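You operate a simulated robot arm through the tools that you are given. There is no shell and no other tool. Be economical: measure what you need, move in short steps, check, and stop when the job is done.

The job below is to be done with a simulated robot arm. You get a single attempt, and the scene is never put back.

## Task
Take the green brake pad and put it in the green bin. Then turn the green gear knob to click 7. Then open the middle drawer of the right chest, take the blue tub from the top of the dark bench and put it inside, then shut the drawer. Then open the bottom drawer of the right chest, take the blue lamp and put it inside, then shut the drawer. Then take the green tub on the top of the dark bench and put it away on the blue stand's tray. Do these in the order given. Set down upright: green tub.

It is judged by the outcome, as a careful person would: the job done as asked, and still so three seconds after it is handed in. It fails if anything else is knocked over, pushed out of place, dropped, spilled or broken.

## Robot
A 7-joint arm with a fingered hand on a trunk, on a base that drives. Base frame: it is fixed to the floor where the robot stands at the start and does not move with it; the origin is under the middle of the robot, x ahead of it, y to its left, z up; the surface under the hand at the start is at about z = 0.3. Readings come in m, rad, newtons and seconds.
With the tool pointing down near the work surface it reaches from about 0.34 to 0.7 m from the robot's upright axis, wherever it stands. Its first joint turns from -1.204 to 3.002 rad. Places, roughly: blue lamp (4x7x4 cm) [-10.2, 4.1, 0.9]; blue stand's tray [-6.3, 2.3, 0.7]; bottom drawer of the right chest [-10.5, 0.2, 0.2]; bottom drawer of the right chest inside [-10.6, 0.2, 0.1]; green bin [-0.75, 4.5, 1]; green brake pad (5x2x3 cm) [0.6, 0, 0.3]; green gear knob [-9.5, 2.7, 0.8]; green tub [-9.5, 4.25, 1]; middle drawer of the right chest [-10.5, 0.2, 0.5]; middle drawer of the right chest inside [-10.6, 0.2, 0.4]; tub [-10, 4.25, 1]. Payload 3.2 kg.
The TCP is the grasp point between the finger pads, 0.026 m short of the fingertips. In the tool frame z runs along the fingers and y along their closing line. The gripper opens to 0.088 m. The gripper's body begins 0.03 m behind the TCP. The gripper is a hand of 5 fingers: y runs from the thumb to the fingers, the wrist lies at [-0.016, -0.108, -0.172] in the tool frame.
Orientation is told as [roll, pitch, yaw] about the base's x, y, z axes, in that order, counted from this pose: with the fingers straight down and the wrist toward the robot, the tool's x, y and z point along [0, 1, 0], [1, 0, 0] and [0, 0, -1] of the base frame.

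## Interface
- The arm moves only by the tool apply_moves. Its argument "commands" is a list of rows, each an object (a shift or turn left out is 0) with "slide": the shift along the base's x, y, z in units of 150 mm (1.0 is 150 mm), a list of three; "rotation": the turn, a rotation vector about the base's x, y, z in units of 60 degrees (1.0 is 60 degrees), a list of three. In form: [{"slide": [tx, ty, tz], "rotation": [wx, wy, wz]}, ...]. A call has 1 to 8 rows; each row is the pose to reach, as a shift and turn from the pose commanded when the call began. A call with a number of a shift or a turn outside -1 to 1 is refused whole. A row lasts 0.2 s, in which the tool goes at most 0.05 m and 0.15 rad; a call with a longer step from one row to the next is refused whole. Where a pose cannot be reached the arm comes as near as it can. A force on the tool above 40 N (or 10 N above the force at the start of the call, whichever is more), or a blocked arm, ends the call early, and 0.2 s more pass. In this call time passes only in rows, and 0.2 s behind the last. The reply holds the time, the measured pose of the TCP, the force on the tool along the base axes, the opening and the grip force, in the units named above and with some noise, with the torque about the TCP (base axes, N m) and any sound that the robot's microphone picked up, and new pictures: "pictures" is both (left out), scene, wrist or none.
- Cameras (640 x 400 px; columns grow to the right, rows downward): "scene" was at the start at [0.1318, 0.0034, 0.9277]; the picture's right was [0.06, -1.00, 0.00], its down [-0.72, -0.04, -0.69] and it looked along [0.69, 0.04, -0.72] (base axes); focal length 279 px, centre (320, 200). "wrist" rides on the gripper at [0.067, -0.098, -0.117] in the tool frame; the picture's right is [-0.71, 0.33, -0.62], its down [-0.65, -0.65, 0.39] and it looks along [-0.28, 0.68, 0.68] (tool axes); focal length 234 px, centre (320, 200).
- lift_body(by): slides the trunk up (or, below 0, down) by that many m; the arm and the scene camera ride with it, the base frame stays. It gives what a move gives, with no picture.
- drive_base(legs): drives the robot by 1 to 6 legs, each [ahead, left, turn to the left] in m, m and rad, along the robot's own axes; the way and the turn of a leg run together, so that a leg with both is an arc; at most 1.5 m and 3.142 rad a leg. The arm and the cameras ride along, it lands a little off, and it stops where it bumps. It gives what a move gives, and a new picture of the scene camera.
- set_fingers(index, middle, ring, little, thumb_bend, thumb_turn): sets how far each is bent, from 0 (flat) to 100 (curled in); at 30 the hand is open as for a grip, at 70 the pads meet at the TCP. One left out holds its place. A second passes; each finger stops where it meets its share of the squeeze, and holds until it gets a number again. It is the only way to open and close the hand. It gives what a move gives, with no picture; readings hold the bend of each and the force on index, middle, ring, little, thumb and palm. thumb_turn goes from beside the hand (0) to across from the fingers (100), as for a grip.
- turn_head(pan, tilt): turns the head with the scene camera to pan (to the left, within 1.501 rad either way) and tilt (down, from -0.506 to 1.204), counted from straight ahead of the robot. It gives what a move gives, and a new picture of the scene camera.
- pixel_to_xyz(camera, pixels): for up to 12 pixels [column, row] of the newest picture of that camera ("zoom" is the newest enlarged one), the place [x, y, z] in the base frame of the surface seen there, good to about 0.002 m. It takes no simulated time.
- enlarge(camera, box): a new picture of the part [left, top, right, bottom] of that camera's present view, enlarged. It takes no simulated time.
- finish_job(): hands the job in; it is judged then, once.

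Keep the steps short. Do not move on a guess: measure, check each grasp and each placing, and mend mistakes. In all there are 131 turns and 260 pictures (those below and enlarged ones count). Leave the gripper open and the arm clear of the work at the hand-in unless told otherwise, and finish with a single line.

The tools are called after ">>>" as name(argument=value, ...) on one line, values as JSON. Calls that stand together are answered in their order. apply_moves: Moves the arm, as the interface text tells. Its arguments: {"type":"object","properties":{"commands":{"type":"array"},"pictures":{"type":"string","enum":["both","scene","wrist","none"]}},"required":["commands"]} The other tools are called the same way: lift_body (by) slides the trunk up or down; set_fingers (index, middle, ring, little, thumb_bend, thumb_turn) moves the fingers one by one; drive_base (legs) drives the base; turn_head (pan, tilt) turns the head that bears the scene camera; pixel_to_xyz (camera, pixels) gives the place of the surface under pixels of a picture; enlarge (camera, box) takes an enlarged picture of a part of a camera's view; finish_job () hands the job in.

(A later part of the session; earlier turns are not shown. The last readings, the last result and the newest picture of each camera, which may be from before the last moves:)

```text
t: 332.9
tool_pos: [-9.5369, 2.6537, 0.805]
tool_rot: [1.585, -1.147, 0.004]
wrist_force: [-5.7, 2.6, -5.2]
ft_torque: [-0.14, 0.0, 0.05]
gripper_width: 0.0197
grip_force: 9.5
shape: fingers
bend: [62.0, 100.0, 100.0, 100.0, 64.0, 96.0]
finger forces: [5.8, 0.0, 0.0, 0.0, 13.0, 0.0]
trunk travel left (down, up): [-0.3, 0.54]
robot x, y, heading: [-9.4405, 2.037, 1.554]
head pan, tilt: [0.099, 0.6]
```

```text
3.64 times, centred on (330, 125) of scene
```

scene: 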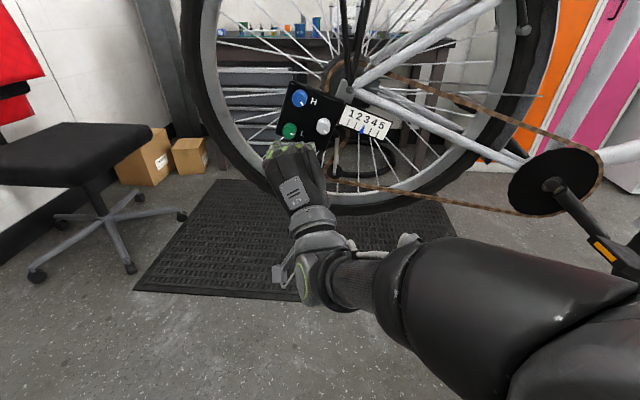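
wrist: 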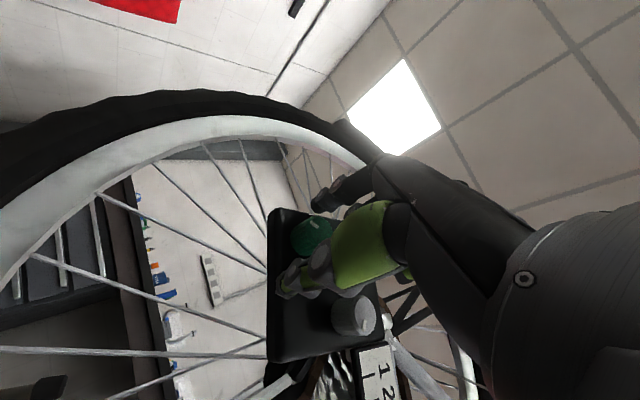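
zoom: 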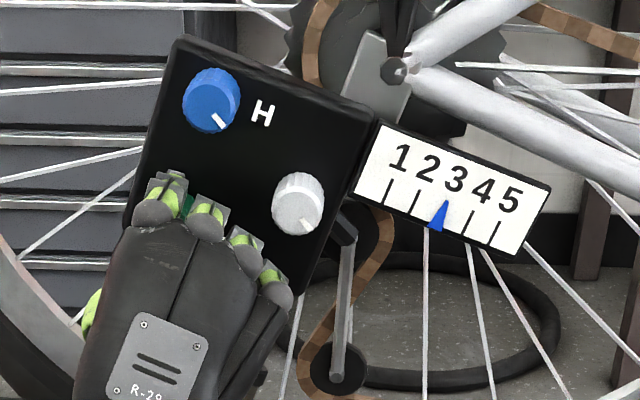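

Still silent. Weighing it: 240° range with start exactly mid fits 8 clicks of 30° (start 4), so click 7 = 210° from the zero stop (7 o'clock of the box). I turn on to there: one more 60° grip, then retreat, restore trunk and measure.

>>> set_fingers(index=46, thumb_bend=46)

>>> apply_moves(commands=[{"rotation": [0, -0.13, 0]}, {"rotation": [0, -0.26, 0]}, {"rotation": [0, -0.39, 0]}, {"rotation": [0, -0.52, 0]}, {"rotation": [0, -0.65, 0]}, {"rotation": [0, -0.78, 0]}, {"rotation": [0, -0.9, 0]}, {"rotation": [0, -1.0, 0]}], pictures="none")

>>> set_fingers(index=74, thumb_bend=74)

>>> apply_moves(commands=[{"rotation": [0, 0.13, 0]}, {"rotation": [0, 0.26, 0]}, {"rotation": [0, 0.39, 0]}, {"rotation": [0, 0.52, 0]}, {"rotation": [0, 0.65, 0]}, {"rotation": [0, 0.78, 0]}, {"rotation": [0, 0.9, 0]}, {"rotation": [0, 1.0, 0]}], pictures="none")

>>> set_fingers(index=46, thumb_bend=46)

>>> apply_moves(commands=[{"slide": [0, -0.2, 0], "rotation": [0, -0.1, 0]}, {"slide": [0, -0.4, -0.05], "rotation": [0, -0.24, 0]}, {"slide": [0, -0.4, -0.35], "rotation": [0, -0.36, 0]}], pictures="none")

>>> lift_body(by=0.2)

>>> apply_moves(commands=[{"slide": [0, -0.1, -0.3]}, {"slide": [0, -0.1, -0.6]}, {"slide": [0, -0.1, -0.9]}, {"slide": [0, -0.05, -1.0]}], pictures="none")

>>> enlarge(camera="scene", box=[282, 211, 306, 226])

```text
t: 333.9
tool_pos: [-9.5346, 2.6513, 0.8062]
tool_rot: [1.592, -1.149, -0.002]
wrist_force: [-0.4, 0.1, 0.0]
ft_torque: [-0.01, 0.02, -0.02]
gripper_width: 0.0538
grip_force: 0.1
shape: fingers
bend: [46.0, 100.0, 100.0, 100.0, 46.0, 97.0]
finger forces: [0.0, 0.1, 0.0, 0.0, 0.0, 0.0]
trunk travel left (down, up): [-0.3, 0.54]
robot x, y, heading: [-9.4357, 2.0351, 1.55]
head pan, tilt: [0.099, 0.6]
```

```text
t: 335.7
tool_pos: [-9.5362, 2.652, 0.8072]
tool_rot: [-1.552, -0.945, -3.14]
wrist_force: [0.3, 0.3, -0.2]
ft_torque: [0.04, -0.02, 0.0]
gripper_width: 0.054
grip_force: 0.1
shape: fingers
bend: [46.0, 100.0, 100.0, 100.0, 46.0, 97.0]
finger forces: [0.0, 0.0, 0.0, 0.0, 0.0, 0.0]
trunk travel left (down, up): [-0.3, 0.54]
robot x, y, heading: [-9.4392, 2.0344, 1.548]
head pan, tilt: [0.099, 0.6]
```

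```text
t: 336.7
tool_pos: [-9.5345, 2.6527, 0.807]
tool_rot: [-1.556, -0.947, -3.141]
wrist_force: [-1.0, 1.3, 0.4]
ft_torque: [0.02, -0.01, -0.01]
gripper_width: 0.0201
grip_force: 8.6
shape: fingers
bend: [60.0, 100.0, 100.0, 100.0, 65.0, 97.0]
finger forces: [9.5, 0.0, 0.0, 0.0, 8.1, 0.0]
trunk travel left (down, up): [-0.3, 0.54]
robot x, y, heading: [-9.4386, 2.039, 1.554]
head pan, tilt: [0.099, 0.6]
```

```text
t: 338.5
tool_pos: [-9.5373, 2.6522, 0.8049]
tool_rot: [1.587, -1.146, 0.002]
wrist_force: [-1.0, -8.4, -9.0]
ft_torque: [-0.2, -0.03, 0.06]
gripper_width: 0.0194
grip_force: 10.9
shape: fingers
bend: [62.0, 100.0, 100.0, 100.0, 63.0, 97.0]
finger forces: [5.5, 0.1, 0.1, 0.1, 16.4, 0.0]
trunk travel left (down, up): [-0.3, 0.54]
robot x, y, heading: [-9.4383, 2.0333, 1.558]
head pan, tilt: [0.099, 0.6]
```

```text
t: 339.5
tool_pos: [-9.5363, 2.6514, 0.8062]
tool_rot: [1.592, -1.148, -0.003]
wrist_force: [0.3, -0.6, 0.4]
ft_torque: [-0.01, 0.01, 0.04]
gripper_width: 0.0537
grip_force: 0.1
shape: fingers
bend: [46.0, 100.0, 100.0, 100.0, 46.0, 97.0]
finger forces: [0.0, 0.0, 0.1, 0.0, 0.0, 0.0]
trunk travel left (down, up): [-0.3, 0.54]
robot x, y, heading: [-9.433, 2.0383, 1.558]
head pan, tilt: [0.099, 0.6]
```

```text
t: 340.3
tool_pos: [-9.5338, 2.5923, 0.7569]
tool_rot: [1.629, -1.525, -0.042]
wrist_force: [0.3, 0.9, -0.7]
ft_torque: [-0.02, 0.0, 0.03]
gripper_width: 0.0539
grip_force: 0.0
shape: fingers
bend: [46.0, 100.0, 100.0, 100.0, 46.0, 97.0]
finger forces: [0.1, 0.0, 0.0, 0.1, 0.0, 0.0]
trunk travel left (down, up): [-0.3, 0.54]
robot x, y, heading: [-9.4354, 2.0364, 1.554]
head pan, tilt: [0.099, 0.6]
```

```text
t: 342.5
tool_pos: [-9.5342, 2.5921, 0.9563]
tool_rot: [1.608, -1.523, -0.018]
wrist_force: [-0.9, 0.2, -0.4]
ft_torque: [0.02, -0.02, -0.02]
gripper_width: 0.054
grip_force: 0.0
shape: fingers
bend: [46.0, 100.0, 100.0, 100.0, 46.0, 97.0]
finger forces: [0.1, 0.0, 0.0, 0.0, 0.0, 0.0]
trunk travel left (down, up): [-0.5, 0.34]
robot x, y, heading: [-9.4402, 2.0362, 1.558]
head pan, tilt: [0.099, 0.6]
```

```text
t: 343.5
tool_pos: [-9.5346, 2.5818, 0.8049]
tool_rot: [1.635, -1.527, -0.045]
wrist_force: [0.0, 0.7, 0.0]
ft_torque: [-0.01, 0.03, 0.02]
gripper_width: 0.054
grip_force: 0.1
shape: fingers
bend: [46.0, 100.0, 100.0, 100.0, 46.0, 97.0]
finger forces: [0.0, 0.0, 0.0, 0.0, 0.1, 0.1]
trunk travel left (down, up): [-0.5, 0.34]
robot x, y, heading: [-9.4369, 2.0347, 1.551]
head pan, tilt: [0.099, 0.6]
```

```text
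16.00 times, centred on (294, 218) of scene
```

zoom: 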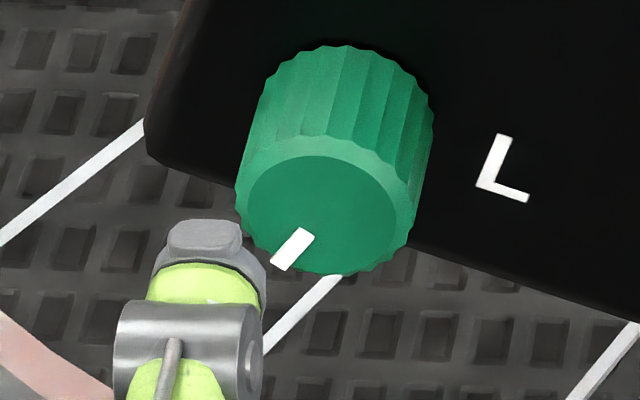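

At ~196°. A final +15°.

>>> apply_moves(commands=[{"slide": [-0.01, 0.15, 0.01]}, {"slide": [-0.01, 0.3, 0.01]}, {"slide": [-0.01, 0.47, 0.01]}], pictures="none")

>>> set_fingers(index=74, thumb_bend=74)

>>> apply_moves(commands=[{"rotation": [0, 0.06, 0]}, {"rotation": [0, 0.12, 0]}, {"rotation": [0, 0.18, 0]}, {"rotation": [0, 0.25, 0]}], pictures="none")

>>> set_fingers(index=46, thumb_bend=46)

>>> apply_moves(commands=[{"slide": [0, -0.2, 0], "rotation": [0, -0.1, 0]}, {"slide": [0, -0.4, -0.05], "rotation": [0, -0.2, 0]}, {"slide": [0, -0.4, -0.35], "rotation": [0, -0.25, 0]}], pictures="none")

>>> enlarge(camera="scene", box=[282, 211, 306, 226])

```text
t: 344.3
tool_pos: [-9.5359, 2.6539, 0.8058]
tool_rot: [1.596, -1.526, -0.009]
wrist_force: [-0.4, -0.1, 1.0]
ft_torque: [0.05, 0.01, 0.0]
gripper_width: 0.054
grip_force: 0.0
shape: fingers
bend: [46.0, 100.0, 100.0, 100.0, 46.0, 97.0]
finger forces: [0.1, 0.1, 0.0, 0.1, 0.1, 0.0]
trunk travel left (down, up): [-0.5, 0.34]
robot x, y, heading: [-9.4399, 2.0363, 1.552]
head pan, tilt: [0.099, 0.6]
```

```text
t: 345.3
tool_pos: [-9.5366, 2.6539, 0.8057]
tool_rot: [1.575, -1.526, 0.014]
wrist_force: [-0.2, -2.3, -4.6]
ft_torque: [-0.16, 0.01, 0.02]
gripper_width: 0.0216
grip_force: 10.7
shape: fingers
bend: [61.0, 100.0, 100.0, 100.0, 63.0, 97.0]
finger forces: [7.8, 0.0, 0.1, 0.0, 13.3, 0.0]
trunk travel left (down, up): [-0.5, 0.34]
robot x, y, heading: [-9.436, 2.0345, 1.551]
head pan, tilt: [0.099, 0.6]
```

```text
t: 346.3
tool_pos: [-9.5372, 2.6546, 0.8058]
tool_rot: [1.588, -1.265, 0.002]
wrist_force: [-0.7, -9.2, -10.0]
ft_torque: [-0.15, -0.11, 0.01]
gripper_width: 0.0209
grip_force: 12.9
shape: fingers
bend: [61.0, 100.0, 100.0, 100.0, 62.0, 98.0]
finger forces: [6.5, 0.0, 0.1, 0.1, 20.5, 0.0]
trunk travel left (down, up): [-0.5, 0.34]
robot x, y, heading: [-9.4361, 2.0343, 1.554]
head pan, tilt: [0.099, 0.6]
```

```text
t: 347.3
tool_pos: [-9.5356, 2.6555, 0.8074]
tool_rot: [1.59, -1.263, -0.002]
wrist_force: [-0.2, 0.6, 0.5]
ft_torque: [0.01, -0.02, 0.0]
gripper_width: 0.0537
grip_force: 0.0
shape: fingers
bend: [46.0, 100.0, 100.0, 100.0, 46.0, 97.0]
finger forces: [0.0, 0.0, 0.0, 0.0, 0.0, 0.0]
trunk travel left (down, up): [-0.5, 0.34]
robot x, y, heading: [-9.4317, 2.0338, 1.55]
head pan, tilt: [0.099, 0.6]
```

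```text
t: 348.1
tool_pos: [-9.5342, 2.5953, 0.7513]
tool_rot: [1.618, -1.525, -0.029]
wrist_force: [-0.7, 0.3, -0.6]
ft_torque: [0.02, 0.0, 0.0]
gripper_width: 0.0538
grip_force: 0.0
shape: fingers
bend: [46.0, 100.0, 100.0, 100.0, 46.0, 97.0]
finger forces: [0.0, 0.1, 0.0, 0.0, 0.1, 0.1]
trunk travel left (down, up): [-0.5, 0.34]
robot x, y, heading: [-9.4348, 2.0364, 1.551]
head pan, tilt: [0.099, 0.6]
```

```text
16.00 times, centred on (294, 218) of scene
```

zoom: 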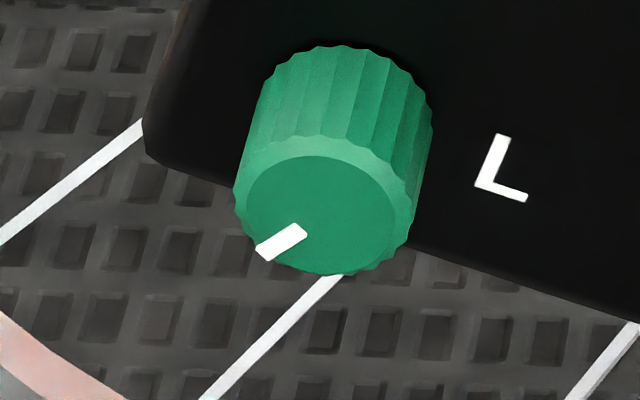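

Knob set: mark at 209.5°, i.e. 7 o'clock. Now the drawers. I withdraw the hand, raise the trunk and look toward the chest at (−10.5, 0.2).

>>> apply_moves(commands=[{"slide": [0, -0.25, 0]}, {"slide": [0, -0.5, 0.1]}, {"slide": [0, -0.75, 0.2]}], pictures="none")

>>> drive_base(legs=[[-0.4, 0, 0], [0, 0, 1.59]])

>>> turn_head(pan=0.9, tilt=0.4)

```text
t: 348.9
tool_pos: [-9.5407, 2.5466, 0.8144]
tool_rot: [1.45, -1.527, 0.135]
wrist_force: [-0.3, -0.3, -0.6]
ft_torque: [-0.06, -0.03, 0.04]
gripper_width: 0.0541
grip_force: 0.1
shape: fingers
bend: [46.0, 100.0, 100.0, 100.0, 46.0, 97.0]
finger forces: [0.0, 0.0, 0.1, 0.0, 0.0, 0.0]
out of reach, approached as far as the arm can: row 1, 2, 3
trunk travel left (down, up): [-0.5, 0.34]
robot x, y, heading: [-9.4331, 2.041, 1.551]
head pan, tilt: [0.099, 0.6]
```

```text
t: 355.3
tool_pos: [-9.9528, 1.5181, 0.8153]
tool_rot: [1.499, -1.524, 1.688]
wrist_force: [0.1, 0.8, 0.2]
ft_torque: [0.03, 0.02, 0.0]
gripper_width: 0.0539
grip_force: 0.1
shape: fingers
bend: [46.0, 100.0, 100.0, 100.0, 46.0, 97.0]
finger forces: [0.1, 0.1, 0.0, 0.0, 0.1, 0.0]
trunk travel left (down, up): [-0.5, 0.34]
robot x, y, heading: [-9.4436, 1.639, -3.138]
head pan, tilt: [0.099, 0.6]
```

scene: 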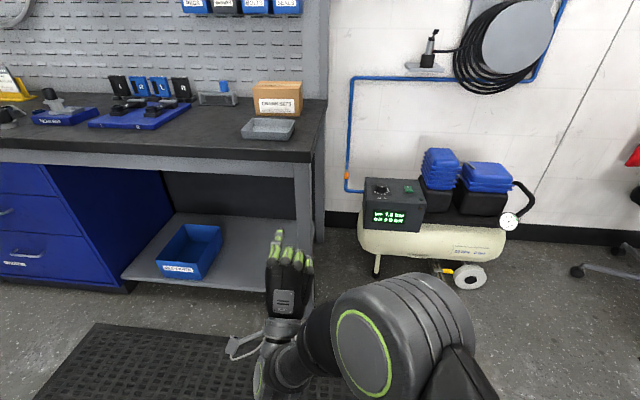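

```text
t: 356.4
tool_pos: [-9.9532, 1.5177, 0.8154]
tool_rot: [1.493, -1.523, 1.689]
wrist_force: [-0.3, -0.4, 0.5]
ft_torque: [0.02, 0.01, -0.01]
gripper_width: 0.0541
grip_force: 0.0
shape: fingers
bend: [46.0, 100.0, 100.0, 100.0, 46.0, 97.0]
finger forces: [0.0, 0.1, 0.0, 0.1, 0.0, 0.0]
trunk travel left (down, up): [-0.5, 0.34]
robot x, y, heading: [-9.4449, 1.6355, -3.131]
head pan, tilt: [0.901, 0.4]
```

scene: 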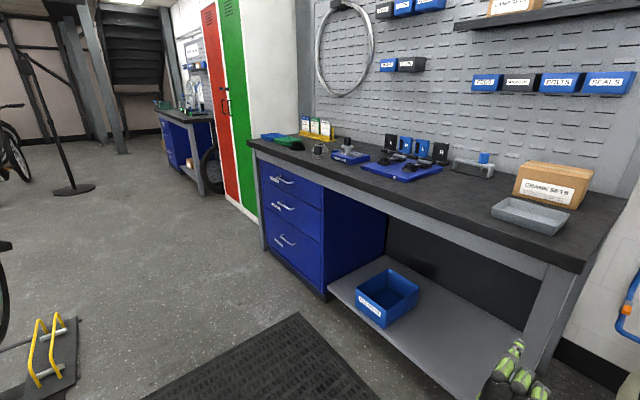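

>>> enlarge(camera="scene", box=[230, 130, 390, 300])

>>> pixel_to_xyz(camera="scene", pixels=[[283, 179], [283, 206], [285, 241], [255, 170], [322, 190], [268, 250], [325, 295], [300, 200], [40, 350], [5, 245], [255, 140], [585, 265]])

```text
2.35 times, centred on (310, 215) of scene
```

zoom: 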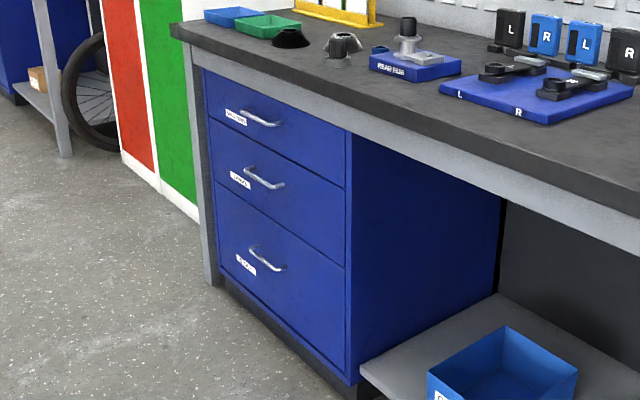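

```text
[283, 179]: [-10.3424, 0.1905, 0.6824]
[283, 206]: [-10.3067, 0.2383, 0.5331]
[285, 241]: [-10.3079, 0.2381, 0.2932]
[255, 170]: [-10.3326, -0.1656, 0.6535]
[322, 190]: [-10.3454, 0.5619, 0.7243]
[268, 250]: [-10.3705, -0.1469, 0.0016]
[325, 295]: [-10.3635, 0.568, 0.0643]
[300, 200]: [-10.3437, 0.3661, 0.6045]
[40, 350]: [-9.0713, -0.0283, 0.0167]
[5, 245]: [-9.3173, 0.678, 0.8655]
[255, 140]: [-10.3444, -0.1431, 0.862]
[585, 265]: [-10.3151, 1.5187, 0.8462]
```

Chest face x −10.344; middle handle (−10.307, 0.24, 0.533), bottom handle (−10.308, 0.24, 0.293). I check left for the hanging green bike before strafing.

>>> turn_head(pan=1.5, tilt=0.25)

>>> pixel_to_xyz(camera="scene", pixels=[[40, 200], [80, 150], [120, 200], [160, 150], [200, 200], [240, 150], [250, 250], [150, 300], [300, 300], [60, 100]])

```text
t: 357.4
tool_pos: [-9.9537, 1.5179, 0.8154]
tool_rot: [1.495, -1.523, 1.687]
wrist_force: [0.3, 0.0, 0.1]
ft_torque: [-0.02, -0.01, 0.01]
gripper_width: 0.0543
grip_force: 0.0
shape: fingers
bend: [46.0, 100.0, 100.0, 100.0, 46.0, 97.0]
finger forces: [0.0, 0.1, 0.0, 0.0, 0.1, 0.1]
trunk travel left (down, up): [-0.5, 0.34]
robot x, y, heading: [-9.4437, 1.6332, -3.135]
head pan, tilt: [1.499, 0.25]
```

scene: 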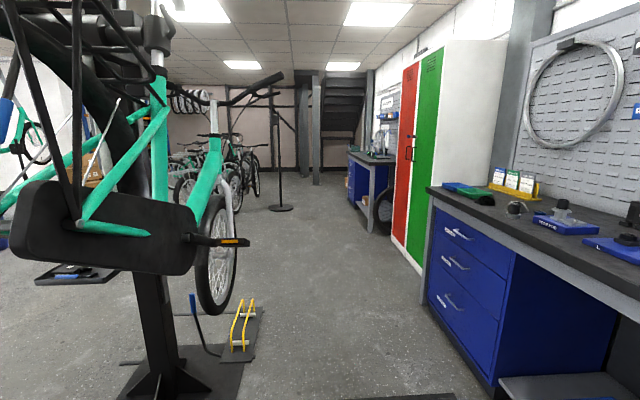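

```text
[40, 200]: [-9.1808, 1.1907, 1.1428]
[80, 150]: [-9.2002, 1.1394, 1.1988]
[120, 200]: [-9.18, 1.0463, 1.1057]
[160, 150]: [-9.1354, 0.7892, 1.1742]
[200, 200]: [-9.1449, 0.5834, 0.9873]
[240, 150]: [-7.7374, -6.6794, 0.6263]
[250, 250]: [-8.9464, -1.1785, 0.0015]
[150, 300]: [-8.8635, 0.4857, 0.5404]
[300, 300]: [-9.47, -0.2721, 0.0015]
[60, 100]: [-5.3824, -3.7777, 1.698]
```

>>> pixel_to_xyz(camera="scene", pixels=[[270, 84], [279, 75], [240, 242], [225, 240], [245, 100], [210, 250], [255, 320], [235, 340]])

>>> drive_base(legs=[[0.27, 0, 0]])

```text
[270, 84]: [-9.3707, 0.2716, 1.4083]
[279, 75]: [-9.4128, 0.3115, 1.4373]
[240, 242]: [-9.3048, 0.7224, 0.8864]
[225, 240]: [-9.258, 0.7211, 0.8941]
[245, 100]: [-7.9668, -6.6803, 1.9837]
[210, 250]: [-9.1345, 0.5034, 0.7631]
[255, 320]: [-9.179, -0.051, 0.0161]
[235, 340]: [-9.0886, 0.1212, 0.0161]
```

```text
t: 359.3
tool_pos: [-10.2207, 1.5179, 0.8148]
tool_rot: [1.484, -1.524, 1.698]
wrist_force: [-0.1, 0.3, 0.5]
ft_torque: [0.03, -0.01, -0.04]
gripper_width: 0.0542
grip_force: 0.0
shape: fingers
bend: [46.0, 100.0, 100.0, 100.0, 46.0, 97.0]
finger forces: [0.0, 0.1, 0.1, 0.0, 0.1, 0.0]
trunk travel left (down, up): [-0.5, 0.34]
robot x, y, heading: [-9.7131, 1.6393, -3.142]
head pan, tilt: [1.499, 0.25]
```

scene: 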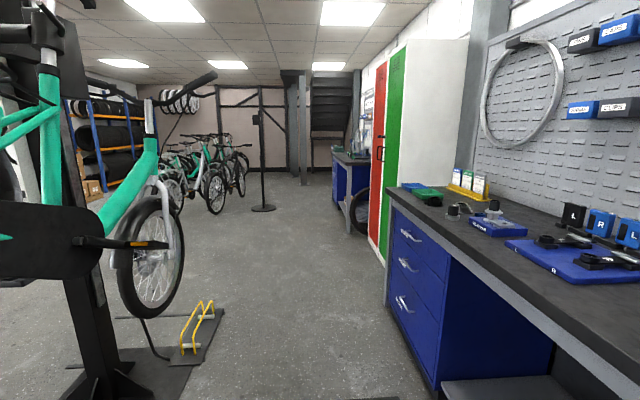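

I lower the trunk so the head passes under the handlebar (z 1.44), back 0.12 m and strafe left to the chest.

>>> lift_body(by=-0.28)

>>> set_fingers(index=38, middle=38, ring=38, little=38, thumb_bend=42)

>>> drive_base(legs=[[-0.12, 0, 0], [0, 1.28, 0]])

>>> turn_head(pan=0.1, tilt=0.45)

```text
t: 362.1
tool_pos: [-10.22, 1.5169, 0.5352]
tool_rot: [1.495, -1.521, 1.684]
wrist_force: [-0.1, -0.2, 0.3]
ft_torque: [-0.03, 0.0, -0.01]
gripper_width: 0.0539
grip_force: 0.1
shape: fingers
bend: [46.0, 100.0, 100.0, 100.0, 46.0, 97.0]
finger forces: [0.0, 0.0, 0.1, 0.0, 0.1, 0.0]
trunk travel left (down, up): [-0.22, 0.62]
robot x, y, heading: [-9.7126, 1.6366, -3.135]
head pan, tilt: [1.499, 0.25]
```

```text
t: 363.1
tool_pos: [-10.2201, 1.5173, 0.5364]
tool_rot: [1.493, -1.524, 1.691]
wrist_force: [0.3, -0.2, 0.0]
ft_torque: [0.03, 0.01, -0.01]
gripper_width: 0.0665
grip_force: 0.1
shape: fingers
bend: [38.0, 38.0, 38.0, 38.0, 42.0, 97.0]
finger forces: [0.0, 0.0, 0.1, 0.0, 0.0, 0.1]
trunk travel left (down, up): [-0.22, 0.62]
robot x, y, heading: [-9.7103, 1.6326, -3.132]
head pan, tilt: [1.499, 0.25]
```

```text
t: 370.3
tool_pos: [-10.1006, 0.2659, 0.5359]
tool_rot: [1.493, -1.523, 1.671]
wrist_force: [0.4, -0.1, -0.2]
ft_torque: [0.01, 0.0, 0.03]
gripper_width: 0.0665
grip_force: 0.1
shape: fingers
bend: [38.0, 38.0, 38.0, 38.0, 42.0, 97.0]
finger forces: [0.1, 0.0, 0.1, 0.0, 0.0, 0.0]
trunk travel left (down, up): [-0.22, 0.62]
robot x, y, heading: [-9.5888, 0.3759, 3.132]
head pan, tilt: [1.499, 0.25]
```

scene: 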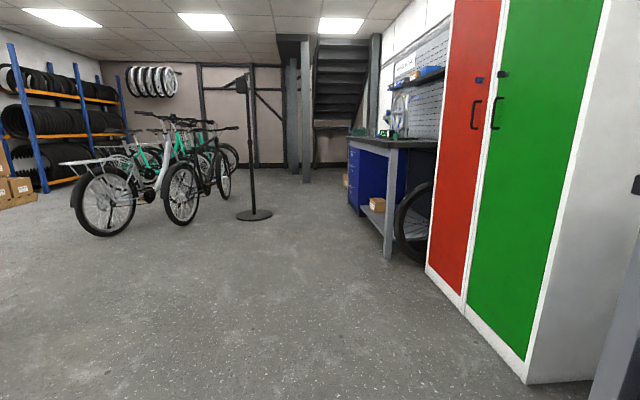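

```text
t: 371.9
tool_pos: [-10.1004, 0.2656, 0.5342]
tool_rot: [1.492, -1.522, 1.675]
wrist_force: [0.9, -0.5, 0.3]
ft_torque: [-0.04, -0.03, -0.01]
gripper_width: 0.0667
grip_force: 0.0
shape: fingers
bend: [38.0, 38.0, 38.0, 38.0, 42.0, 97.0]
finger forces: [0.1, 0.0, 0.0, 0.0, 0.0, 0.0]
trunk travel left (down, up): [-0.22, 0.62]
robot x, y, heading: [-9.5948, 0.3709, 3.131]
head pan, tilt: [0.099, 0.45]
```

scene: 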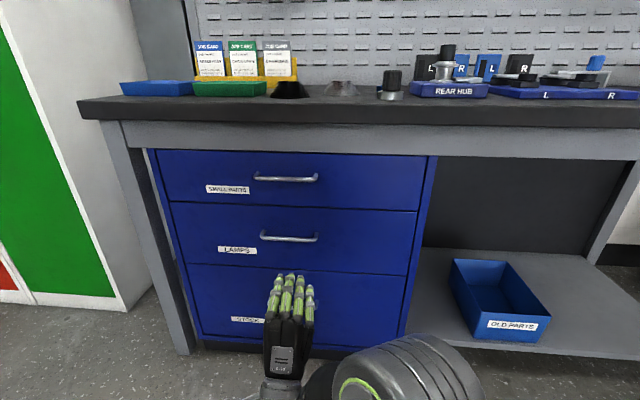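

>>> pixel_to_xyz(camera="scene", pixels=[[264, 236], [290, 240], [316, 238], [290, 180], [290, 205], [290, 264], [300, 275], [289, 282], [277, 284], [290, 222]])

>>> enlarge(camera="scene", box=[240, 210, 340, 320])

```text
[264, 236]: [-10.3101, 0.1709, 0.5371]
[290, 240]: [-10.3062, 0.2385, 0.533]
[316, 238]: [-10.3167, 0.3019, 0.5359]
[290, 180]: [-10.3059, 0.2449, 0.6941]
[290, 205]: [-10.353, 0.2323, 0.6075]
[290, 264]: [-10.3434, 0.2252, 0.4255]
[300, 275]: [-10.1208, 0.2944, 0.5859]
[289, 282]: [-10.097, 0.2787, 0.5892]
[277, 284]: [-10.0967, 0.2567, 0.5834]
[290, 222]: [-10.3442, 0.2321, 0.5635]
```

```text
3.64 times, centred on (290, 265) of scene
```

zoom: 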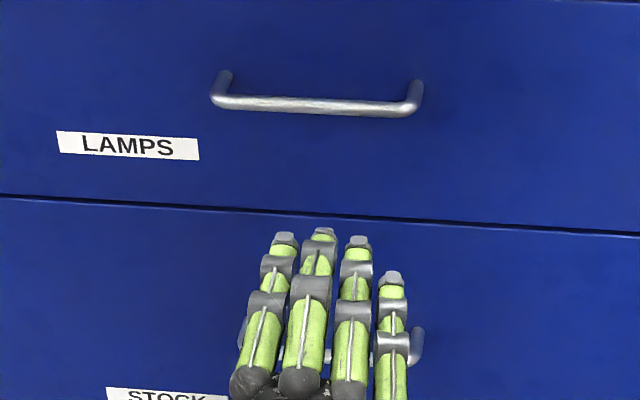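

Middle handle bar: y 0.17–0.30, z 0.533, x −10.306. Drive 0.1 ahead and 0.045 left, then extend so the fingers pass over and the thumb under the bar.

>>> drive_base(legs=[[0.1, 0.045, 0.01]])

>>> apply_moves(commands=[{"slide": [-0.2, 0, 0.0]}, {"slide": [-0.4, 0, 0.0]}], pictures="both")

```text
t: 373.1
tool_pos: [-10.1998, 0.2157, 0.5363]
tool_rot: [1.489, -1.522, 1.684]
wrist_force: [-0.9, -0.7, 0.2]
ft_torque: [-0.01, -0.01, 0.01]
gripper_width: 0.0666
grip_force: 0.1
shape: fingers
bend: [38.0, 38.0, 38.0, 38.0, 42.0, 97.0]
finger forces: [0.0, 0.0, 0.0, 0.0, 0.0, 0.0]
trunk travel left (down, up): [-0.22, 0.62]
robot x, y, heading: [-9.6905, 0.3318, -3.136]
head pan, tilt: [0.099, 0.45]
```

scene: 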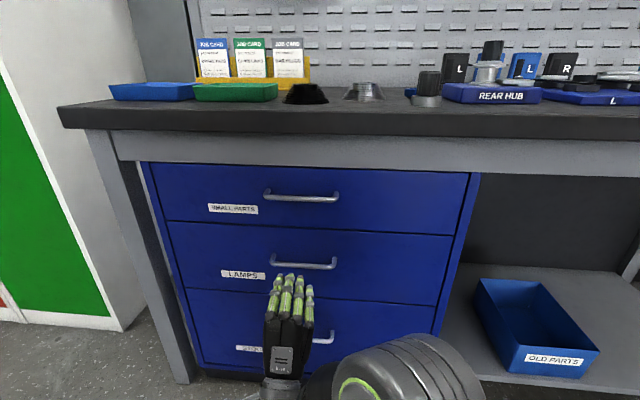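

```text
t: 373.7
tool_pos: [-10.2608, 0.2164, 0.535]
tool_rot: [1.506, -1.522, 1.67]
wrist_force: [-0.6, -0.5, 0.7]
ft_torque: [0.0, -0.01, 0.01]
gripper_width: 0.0666
grip_force: 0.0
shape: fingers
bend: [38.0, 38.0, 38.0, 38.0, 42.0, 97.0]
finger forces: [0.0, 0.0, 0.1, 0.1, 0.0, 0.0]
trunk travel left (down, up): [-0.22, 0.62]
robot x, y, heading: [-9.689, 0.3315, -3.138]
head pan, tilt: [0.099, 0.45]
```

scene: 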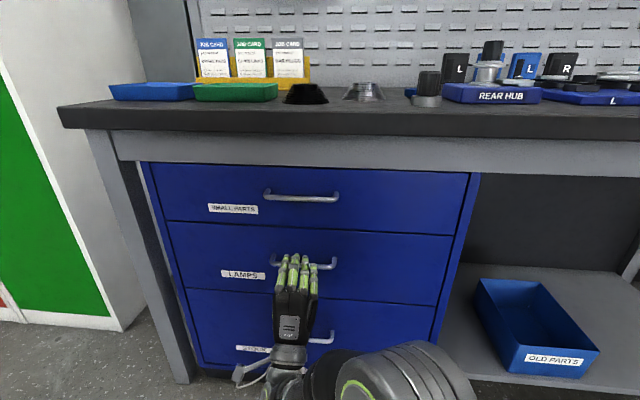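
wrist: 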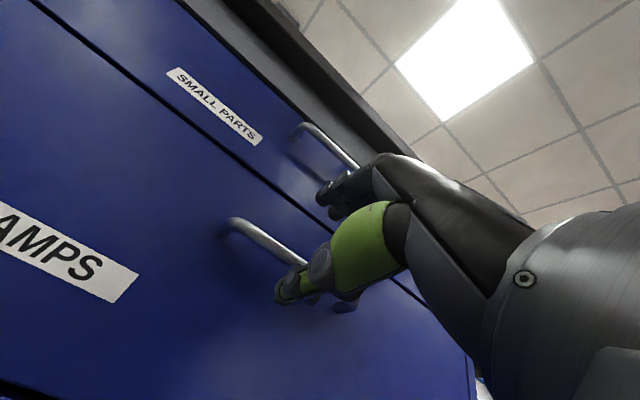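

>>> apply_moves(commands=[{"slide": [-0.15, 0.02, 0.0]}, {"slide": [-0.26, 0.02, 0.0]}], pictures="none")

>>> set_fingers(index=80, middle=80, ring=80, little=80, thumb_bend=75)

>>> enlarge(camera="scene", box=[240, 220, 380, 340])

>>> enlarge(camera="wrist", box=[200, 160, 400, 340])

```text
t: 374.3
tool_pos: [-10.2996, 0.2188, 0.5347]
tool_rot: [1.498, -1.524, 1.677]
wrist_force: [-0.4, -0.8, -0.7]
ft_torque: [-0.01, -0.01, -0.02]
gripper_width: 0.0664
grip_force: 0.0
shape: fingers
bend: [38.0, 38.0, 38.0, 38.0, 42.0, 97.0]
finger forces: [0.1, 0.0, 0.1, 0.0, 0.0, 0.0]
trunk travel left (down, up): [-0.22, 0.62]
robot x, y, heading: [-9.691, 0.3289, -3.14]
head pan, tilt: [0.099, 0.45]
```

```text
t: 375.3
tool_pos: [-10.299, 0.2184, 0.5386]
tool_rot: [1.614, -1.522, 1.558]
wrist_force: [-3.6, -0.5, 12.1]
ft_torque: [0.69, 0.03, 0.04]
gripper_width: 0.0071
grip_force: 22.1
shape: fingers
bend: [76.0, 74.0, 73.0, 77.0, 64.0, 97.0]
finger forces: [6.6, 6.2, 7.4, 11.4, 13.4, 0.0]
trunk travel left (down, up): [-0.22, 0.62]
robot x, y, heading: [-9.6902, 0.3253, -3.14]
head pan, tilt: [0.099, 0.45]
```

```text
3.33 times, centred on (310, 280) of scene
```

zoom: 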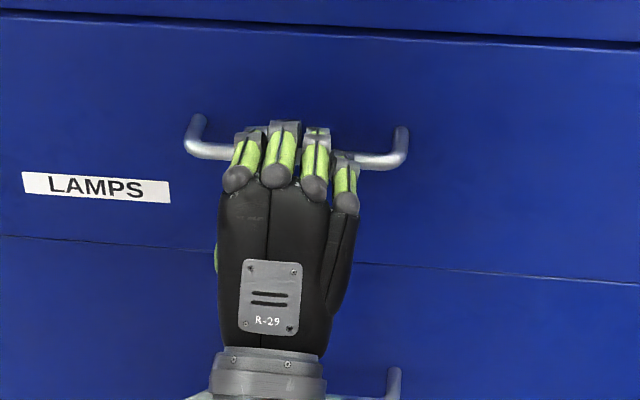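

```text
2.22 times, centred on (300, 250) of wrist
```

zoom: 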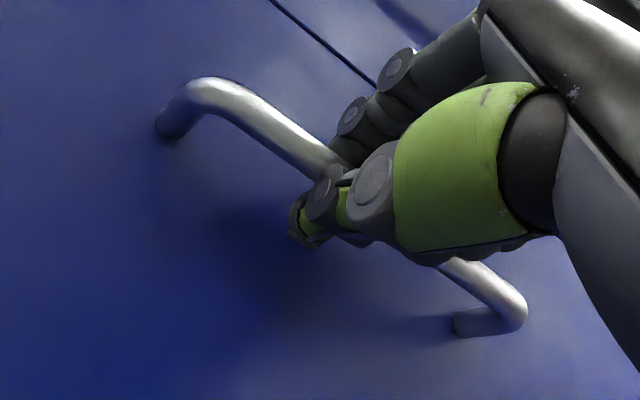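

The bar is held by all fingers. Now pull: base back 0.19 m, then retract the arm ~0.09.

>>> drive_base(legs=[[-0.19, 0, 0]])

>>> apply_moves(commands=[{"slide": [0.15, 0, 0]}, {"slide": [0.3, 0, 0]}, {"slide": [0.45, 0, 0]}, {"slide": [0.58, 0, 0]}], pictures="scene")

```text
t: 376.8
tool_pos: [-10.1102, 0.218, 0.538]
tool_rot: [1.591, -1.522, 1.586]
wrist_force: [-1.2, 6.9, 15.6]
ft_torque: [0.82, 0.08, -0.34]
gripper_width: 0.0069
grip_force: 24.3
shape: fingers
bend: [76.0, 74.0, 73.0, 77.0, 64.0, 97.0]
finger forces: [7.2, 6.3, 7.2, 15.1, 13.0, 0.1]
trunk travel left (down, up): [-0.22, 0.62]
robot x, y, heading: [-9.5017, 0.3308, -3.133]
head pan, tilt: [0.099, 0.45]
```

scene: 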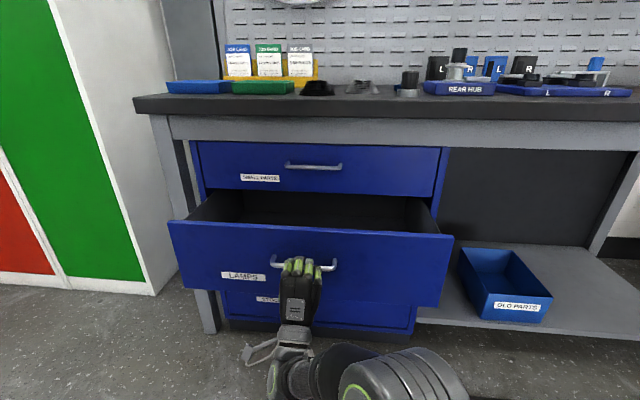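

```text
t: 377.8
tool_pos: [-10.0237, 0.2192, 0.5379]
tool_rot: [1.643, -1.521, 1.528]
wrist_force: [-0.4, 2.0, 21.1]
ft_torque: [0.89, 0.19, -0.29]
gripper_width: 0.0072
grip_force: 25.3
shape: fingers
bend: [77.0, 74.0, 73.0, 77.0, 64.0, 97.0]
finger forces: [8.0, 6.8, 8.0, 15.4, 11.4, 0.1]
trunk travel left (down, up): [-0.22, 0.62]
robot x, y, heading: [-9.5043, 0.3294, -3.138]
head pan, tilt: [0.099, 0.45]
```

scene: 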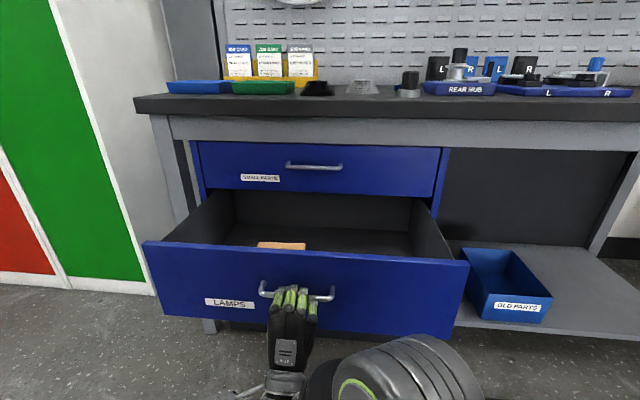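

Drawer open ~27 cm. Release, back off slightly, raise the hand above the drawer front.

>>> set_fingers(index=34, middle=34, ring=34, little=34, thumb_bend=38)

>>> drive_base(legs=[[-0.075, 0, 0]])

>>> lift_body(by=0.35)

>>> turn_head(pan=0.0, tilt=0.75)

>>> pixel_to_xyz(camera="scene", pixels=[[300, 250], [320, 200], [290, 180], [200, 200], [400, 200], [300, 150]])

```text
t: 378.8
tool_pos: [-10.0255, 0.2185, 0.5349]
tool_rot: [1.526, -1.522, 1.65]
wrist_force: [-0.3, 0.3, -0.5]
ft_torque: [0.02, 0.01, -0.01]
gripper_width: 0.0749
grip_force: 0.1
shape: fingers
bend: [34.0, 34.0, 34.0, 34.0, 38.0, 97.0]
finger forces: [0.1, 0.0, 0.0, 0.0, 0.0, 0.1]
trunk travel left (down, up): [-0.22, 0.62]
robot x, y, heading: [-9.5025, 0.3284, -3.135]
head pan, tilt: [0.099, 0.45]
```

```text
t: 379.8
tool_pos: [-9.9496, 0.2186, 0.5349]
tool_rot: [1.537, -1.521, 1.637]
wrist_force: [0.5, 0.4, -1.0]
ft_torque: [0.02, -0.01, -0.03]
gripper_width: 0.0751
grip_force: 0.1
shape: fingers
bend: [34.0, 34.0, 34.0, 34.0, 38.0, 97.0]
finger forces: [0.1, 0.0, 0.0, 0.0, 0.0, 0.0]
trunk travel left (down, up): [-0.22, 0.62]
robot x, y, heading: [-9.4306, 0.3291, -3.138]
head pan, tilt: [0.099, 0.45]
```

scene: 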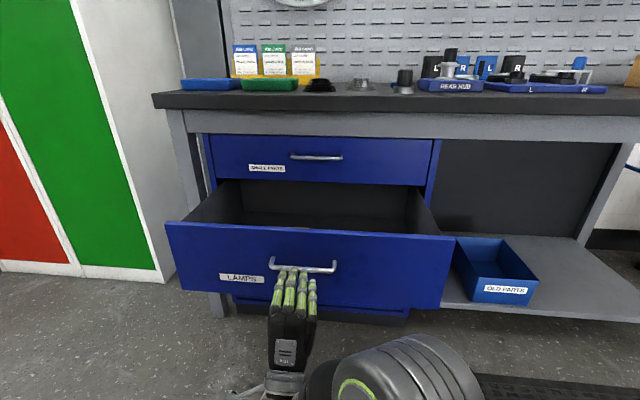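

```text
t: 383.3
tool_pos: [-9.9494, 0.2203, 0.8839]
tool_rot: [1.535, -1.52, 1.639]
wrist_force: [-0.5, -0.2, 0.0]
ft_torque: [0.03, -0.01, 0.02]
gripper_width: 0.0748
grip_force: 0.1
shape: fingers
bend: [34.0, 34.0, 34.0, 34.0, 38.0, 97.0]
finger forces: [0.0, 0.0, 0.1, 0.1, 0.0, 0.0]
trunk travel left (down, up): [-0.57, 0.27]
robot x, y, heading: [-9.4293, 0.3328, -3.137]
head pan, tilt: [0.099, 0.45]
```

```text
t: 384.1
tool_pos: [-9.9508, 0.2202, 0.8851]
tool_rot: [1.537, -1.519, 1.636]
wrist_force: [0.4, 0.8, 0.6]
ft_torque: [0.0, -0.05, 0.0]
gripper_width: 0.0752
grip_force: 0.1
shape: fingers
bend: [34.0, 34.0, 34.0, 34.0, 38.0, 97.0]
finger forces: [0.0, 0.0, 0.0, 0.0, 0.0, 0.0]
trunk travel left (down, up): [-0.57, 0.27]
robot x, y, heading: [-9.4296, 0.3318, -3.138]
head pan, tilt: [0.0, 0.75]
```

scene: 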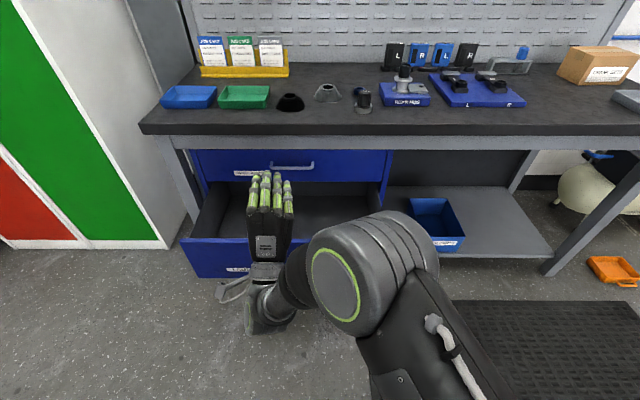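

```text
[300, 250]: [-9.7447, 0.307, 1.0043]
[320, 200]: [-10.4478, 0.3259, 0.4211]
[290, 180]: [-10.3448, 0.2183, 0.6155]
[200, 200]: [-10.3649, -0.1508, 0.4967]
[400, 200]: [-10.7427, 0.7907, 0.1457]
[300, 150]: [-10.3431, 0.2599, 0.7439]
```

Drawer interior floor z 0.42; opening between x −10.07 and −10.34. Now I go the long way round to the dark bench; first part: ahead over the drawer, right, then backwards east.

>>> drive_base(legs=[[0.2, 0, 0], [0, -1.1, 0], [-1.4, 0, 0], [-1.4, 0.2, 0], [-1.4, 0, 0], [-0.4, 0, 0]])

>>> turn_head(pan=-0.9, tilt=0.4)

```text
t: 412.7
tool_pos: [-5.5781, 1.2576, 0.8845]
tool_rot: [1.545, -1.518, 1.685]
wrist_force: [0.3, -0.2, 0.0]
ft_torque: [0.01, 0.0, -0.02]
gripper_width: 0.075
grip_force: 0.1
shape: fingers
bend: [34.0, 34.0, 34.0, 34.0, 38.0, 97.0]
finger forces: [0.0, 0.0, 0.1, 0.0, 0.0, 0.0]
trunk travel left (down, up): [-0.57, 0.27]
robot x, y, heading: [-5.0629, 1.3998, -3.083]
head pan, tilt: [0.0, 0.75]
```

scene: 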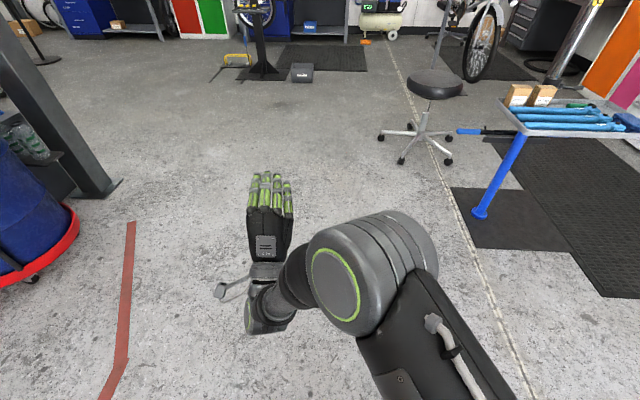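

```text
t: 413.9
tool_pos: [-5.5785, 1.2573, 0.8851]
tool_rot: [1.534, -1.52, 1.697]
wrist_force: [0.1, 0.0, 0.5]
ft_torque: [0.01, 0.01, -0.01]
gripper_width: 0.0749
grip_force: 0.1
shape: fingers
bend: [34.0, 34.0, 34.0, 34.0, 38.0, 97.0]
finger forces: [0.0, 0.1, 0.1, 0.0, 0.0, 0.0]
trunk travel left (down, up): [-0.57, 0.27]
robot x, y, heading: [-5.0607, 1.4016, -3.078]
head pan, tilt: [-0.901, 0.4]
```

scene: 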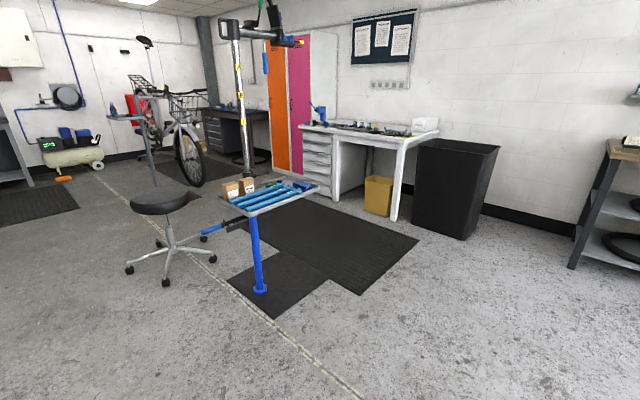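

Route clear. Second part: right to y≈3.25, then west along the mat to x≈−9.55.

>>> drive_base(legs=[[0, -0.95, -0.062], [0, -0.88, 0], [1.2, 0, 0], [1.2, -0.08, 0], [1.2, -0.17, 0], [0.9, 0, 0]])

>>> lift_body(by=0.25)

>>> turn_head(pan=-1.2, tilt=0.55)

```text
t: 444.5
tool_pos: [-10.124, 3.4619, 0.8857]
tool_rot: [1.528, -1.52, 1.62]
wrist_force: [0.7, 0.1, -0.1]
ft_torque: [0.03, -0.02, 0.0]
gripper_width: 0.075
grip_force: 0.0
shape: fingers
bend: [34.0, 34.0, 34.0, 34.0, 38.0, 97.0]
finger forces: [0.0, 0.1, 0.1, 0.0, 0.0, 0.1]
trunk travel left (down, up): [-0.57, 0.27]
robot x, y, heading: [-9.5994, 3.5635, 3.12]
head pan, tilt: [-0.901, 0.4]
```

scene: 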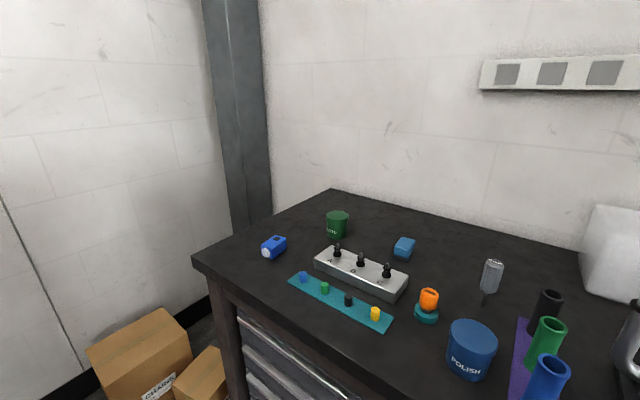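

```text
t: 447.1
tool_pos: [-10.1239, 3.4613, 1.1346]
tool_rot: [1.53, -1.519, 1.619]
wrist_force: [0.3, -0.1, 0.6]
ft_torque: [-0.01, 0.0, 0.03]
gripper_width: 0.0751
grip_force: 0.1
shape: fingers
bend: [34.0, 34.0, 34.0, 34.0, 38.0, 97.0]
finger forces: [0.0, 0.0, 0.0, 0.0, 0.0, 0.0]
trunk travel left (down, up): [-0.82, 0.02]
robot x, y, heading: [-9.5995, 3.5613, 3.127]
head pan, tilt: [-0.901, 0.4]
```

```text
t: 447.9
tool_pos: [-10.1239, 3.462, 1.1345]
tool_rot: [1.536, -1.521, 1.613]
wrist_force: [-0.6, -0.1, 0.2]
ft_torque: [-0.01, 0.01, -0.03]
gripper_width: 0.0752
grip_force: 0.1
shape: fingers
bend: [34.0, 34.0, 34.0, 34.0, 38.0, 97.0]
finger forces: [0.0, 0.1, 0.0, 0.0, 0.0, 0.0]
trunk travel left (down, up): [-0.82, 0.02]
robot x, y, heading: [-9.5995, 3.5603, 3.121]
head pan, tilt: [-1.201, 0.55]
```

scene: 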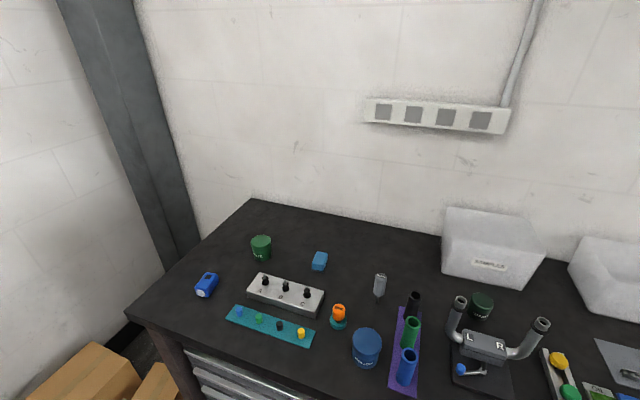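

>>> pixel_to_xyz(camera="scene", pixels=[[367, 340], [367, 332], [352, 345], [381, 345], [481, 300], [261, 240], [206, 285], [339, 312], [408, 360], [380, 288], [320, 262], [367, 366]])

>>> enlarge(camera="scene", box=[190, 220, 540, 400])

```text
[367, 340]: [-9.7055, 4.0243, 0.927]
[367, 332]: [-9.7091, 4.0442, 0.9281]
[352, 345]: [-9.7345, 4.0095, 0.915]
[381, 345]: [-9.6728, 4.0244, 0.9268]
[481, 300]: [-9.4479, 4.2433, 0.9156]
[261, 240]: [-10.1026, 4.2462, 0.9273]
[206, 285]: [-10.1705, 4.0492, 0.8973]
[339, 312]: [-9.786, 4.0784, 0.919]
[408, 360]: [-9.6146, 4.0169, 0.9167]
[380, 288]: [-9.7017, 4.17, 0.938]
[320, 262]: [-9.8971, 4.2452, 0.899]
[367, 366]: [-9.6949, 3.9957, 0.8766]
```

```text
1.83 times, centred on (365, 310) of scene
```

zoom: 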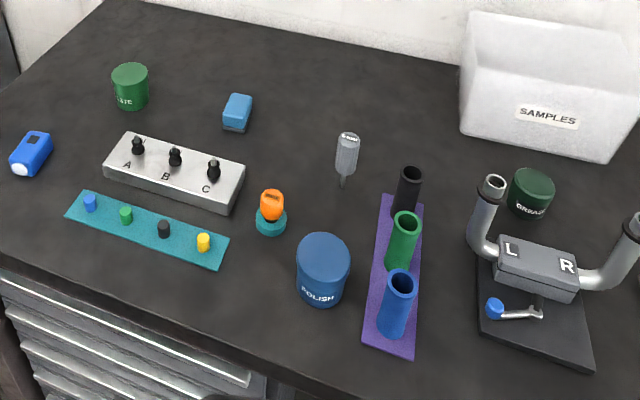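

Two green and possibly several blue tubs. The listed places say tub ≈(−10, 4.25) and green tub ≈(−9.5, 4.25). I enlarge candidates before choosing.

>>> enlarge(camera="scene", box=[240, 225, 340, 285])

>>> enlarge(camera="scene", box=[330, 280, 430, 400])

>>> enlarge(camera="scene", box=[440, 270, 540, 380])

```text
6.40 times, centred on (290, 255) of scene
```

zoom: 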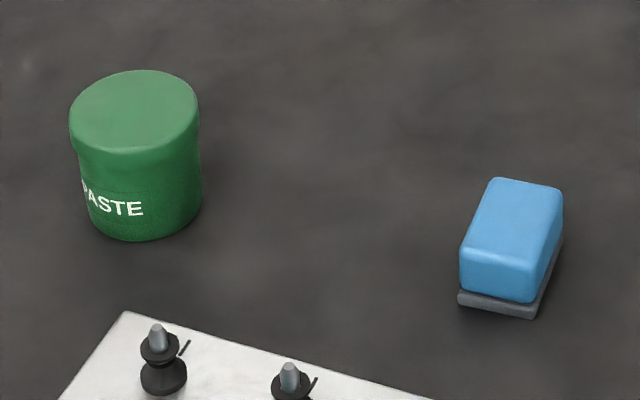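

```text
3.33 times, centred on (380, 340) of scene
```

zoom: 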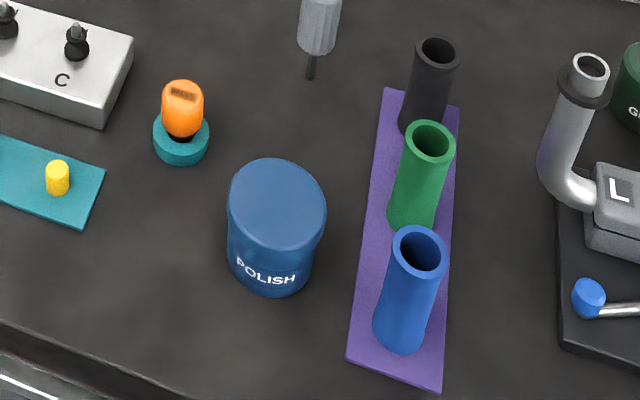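

```text
3.64 times, centred on (490, 325) of scene
```

zoom: 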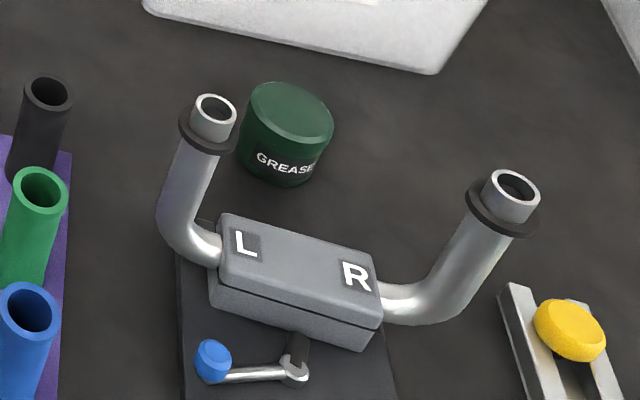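

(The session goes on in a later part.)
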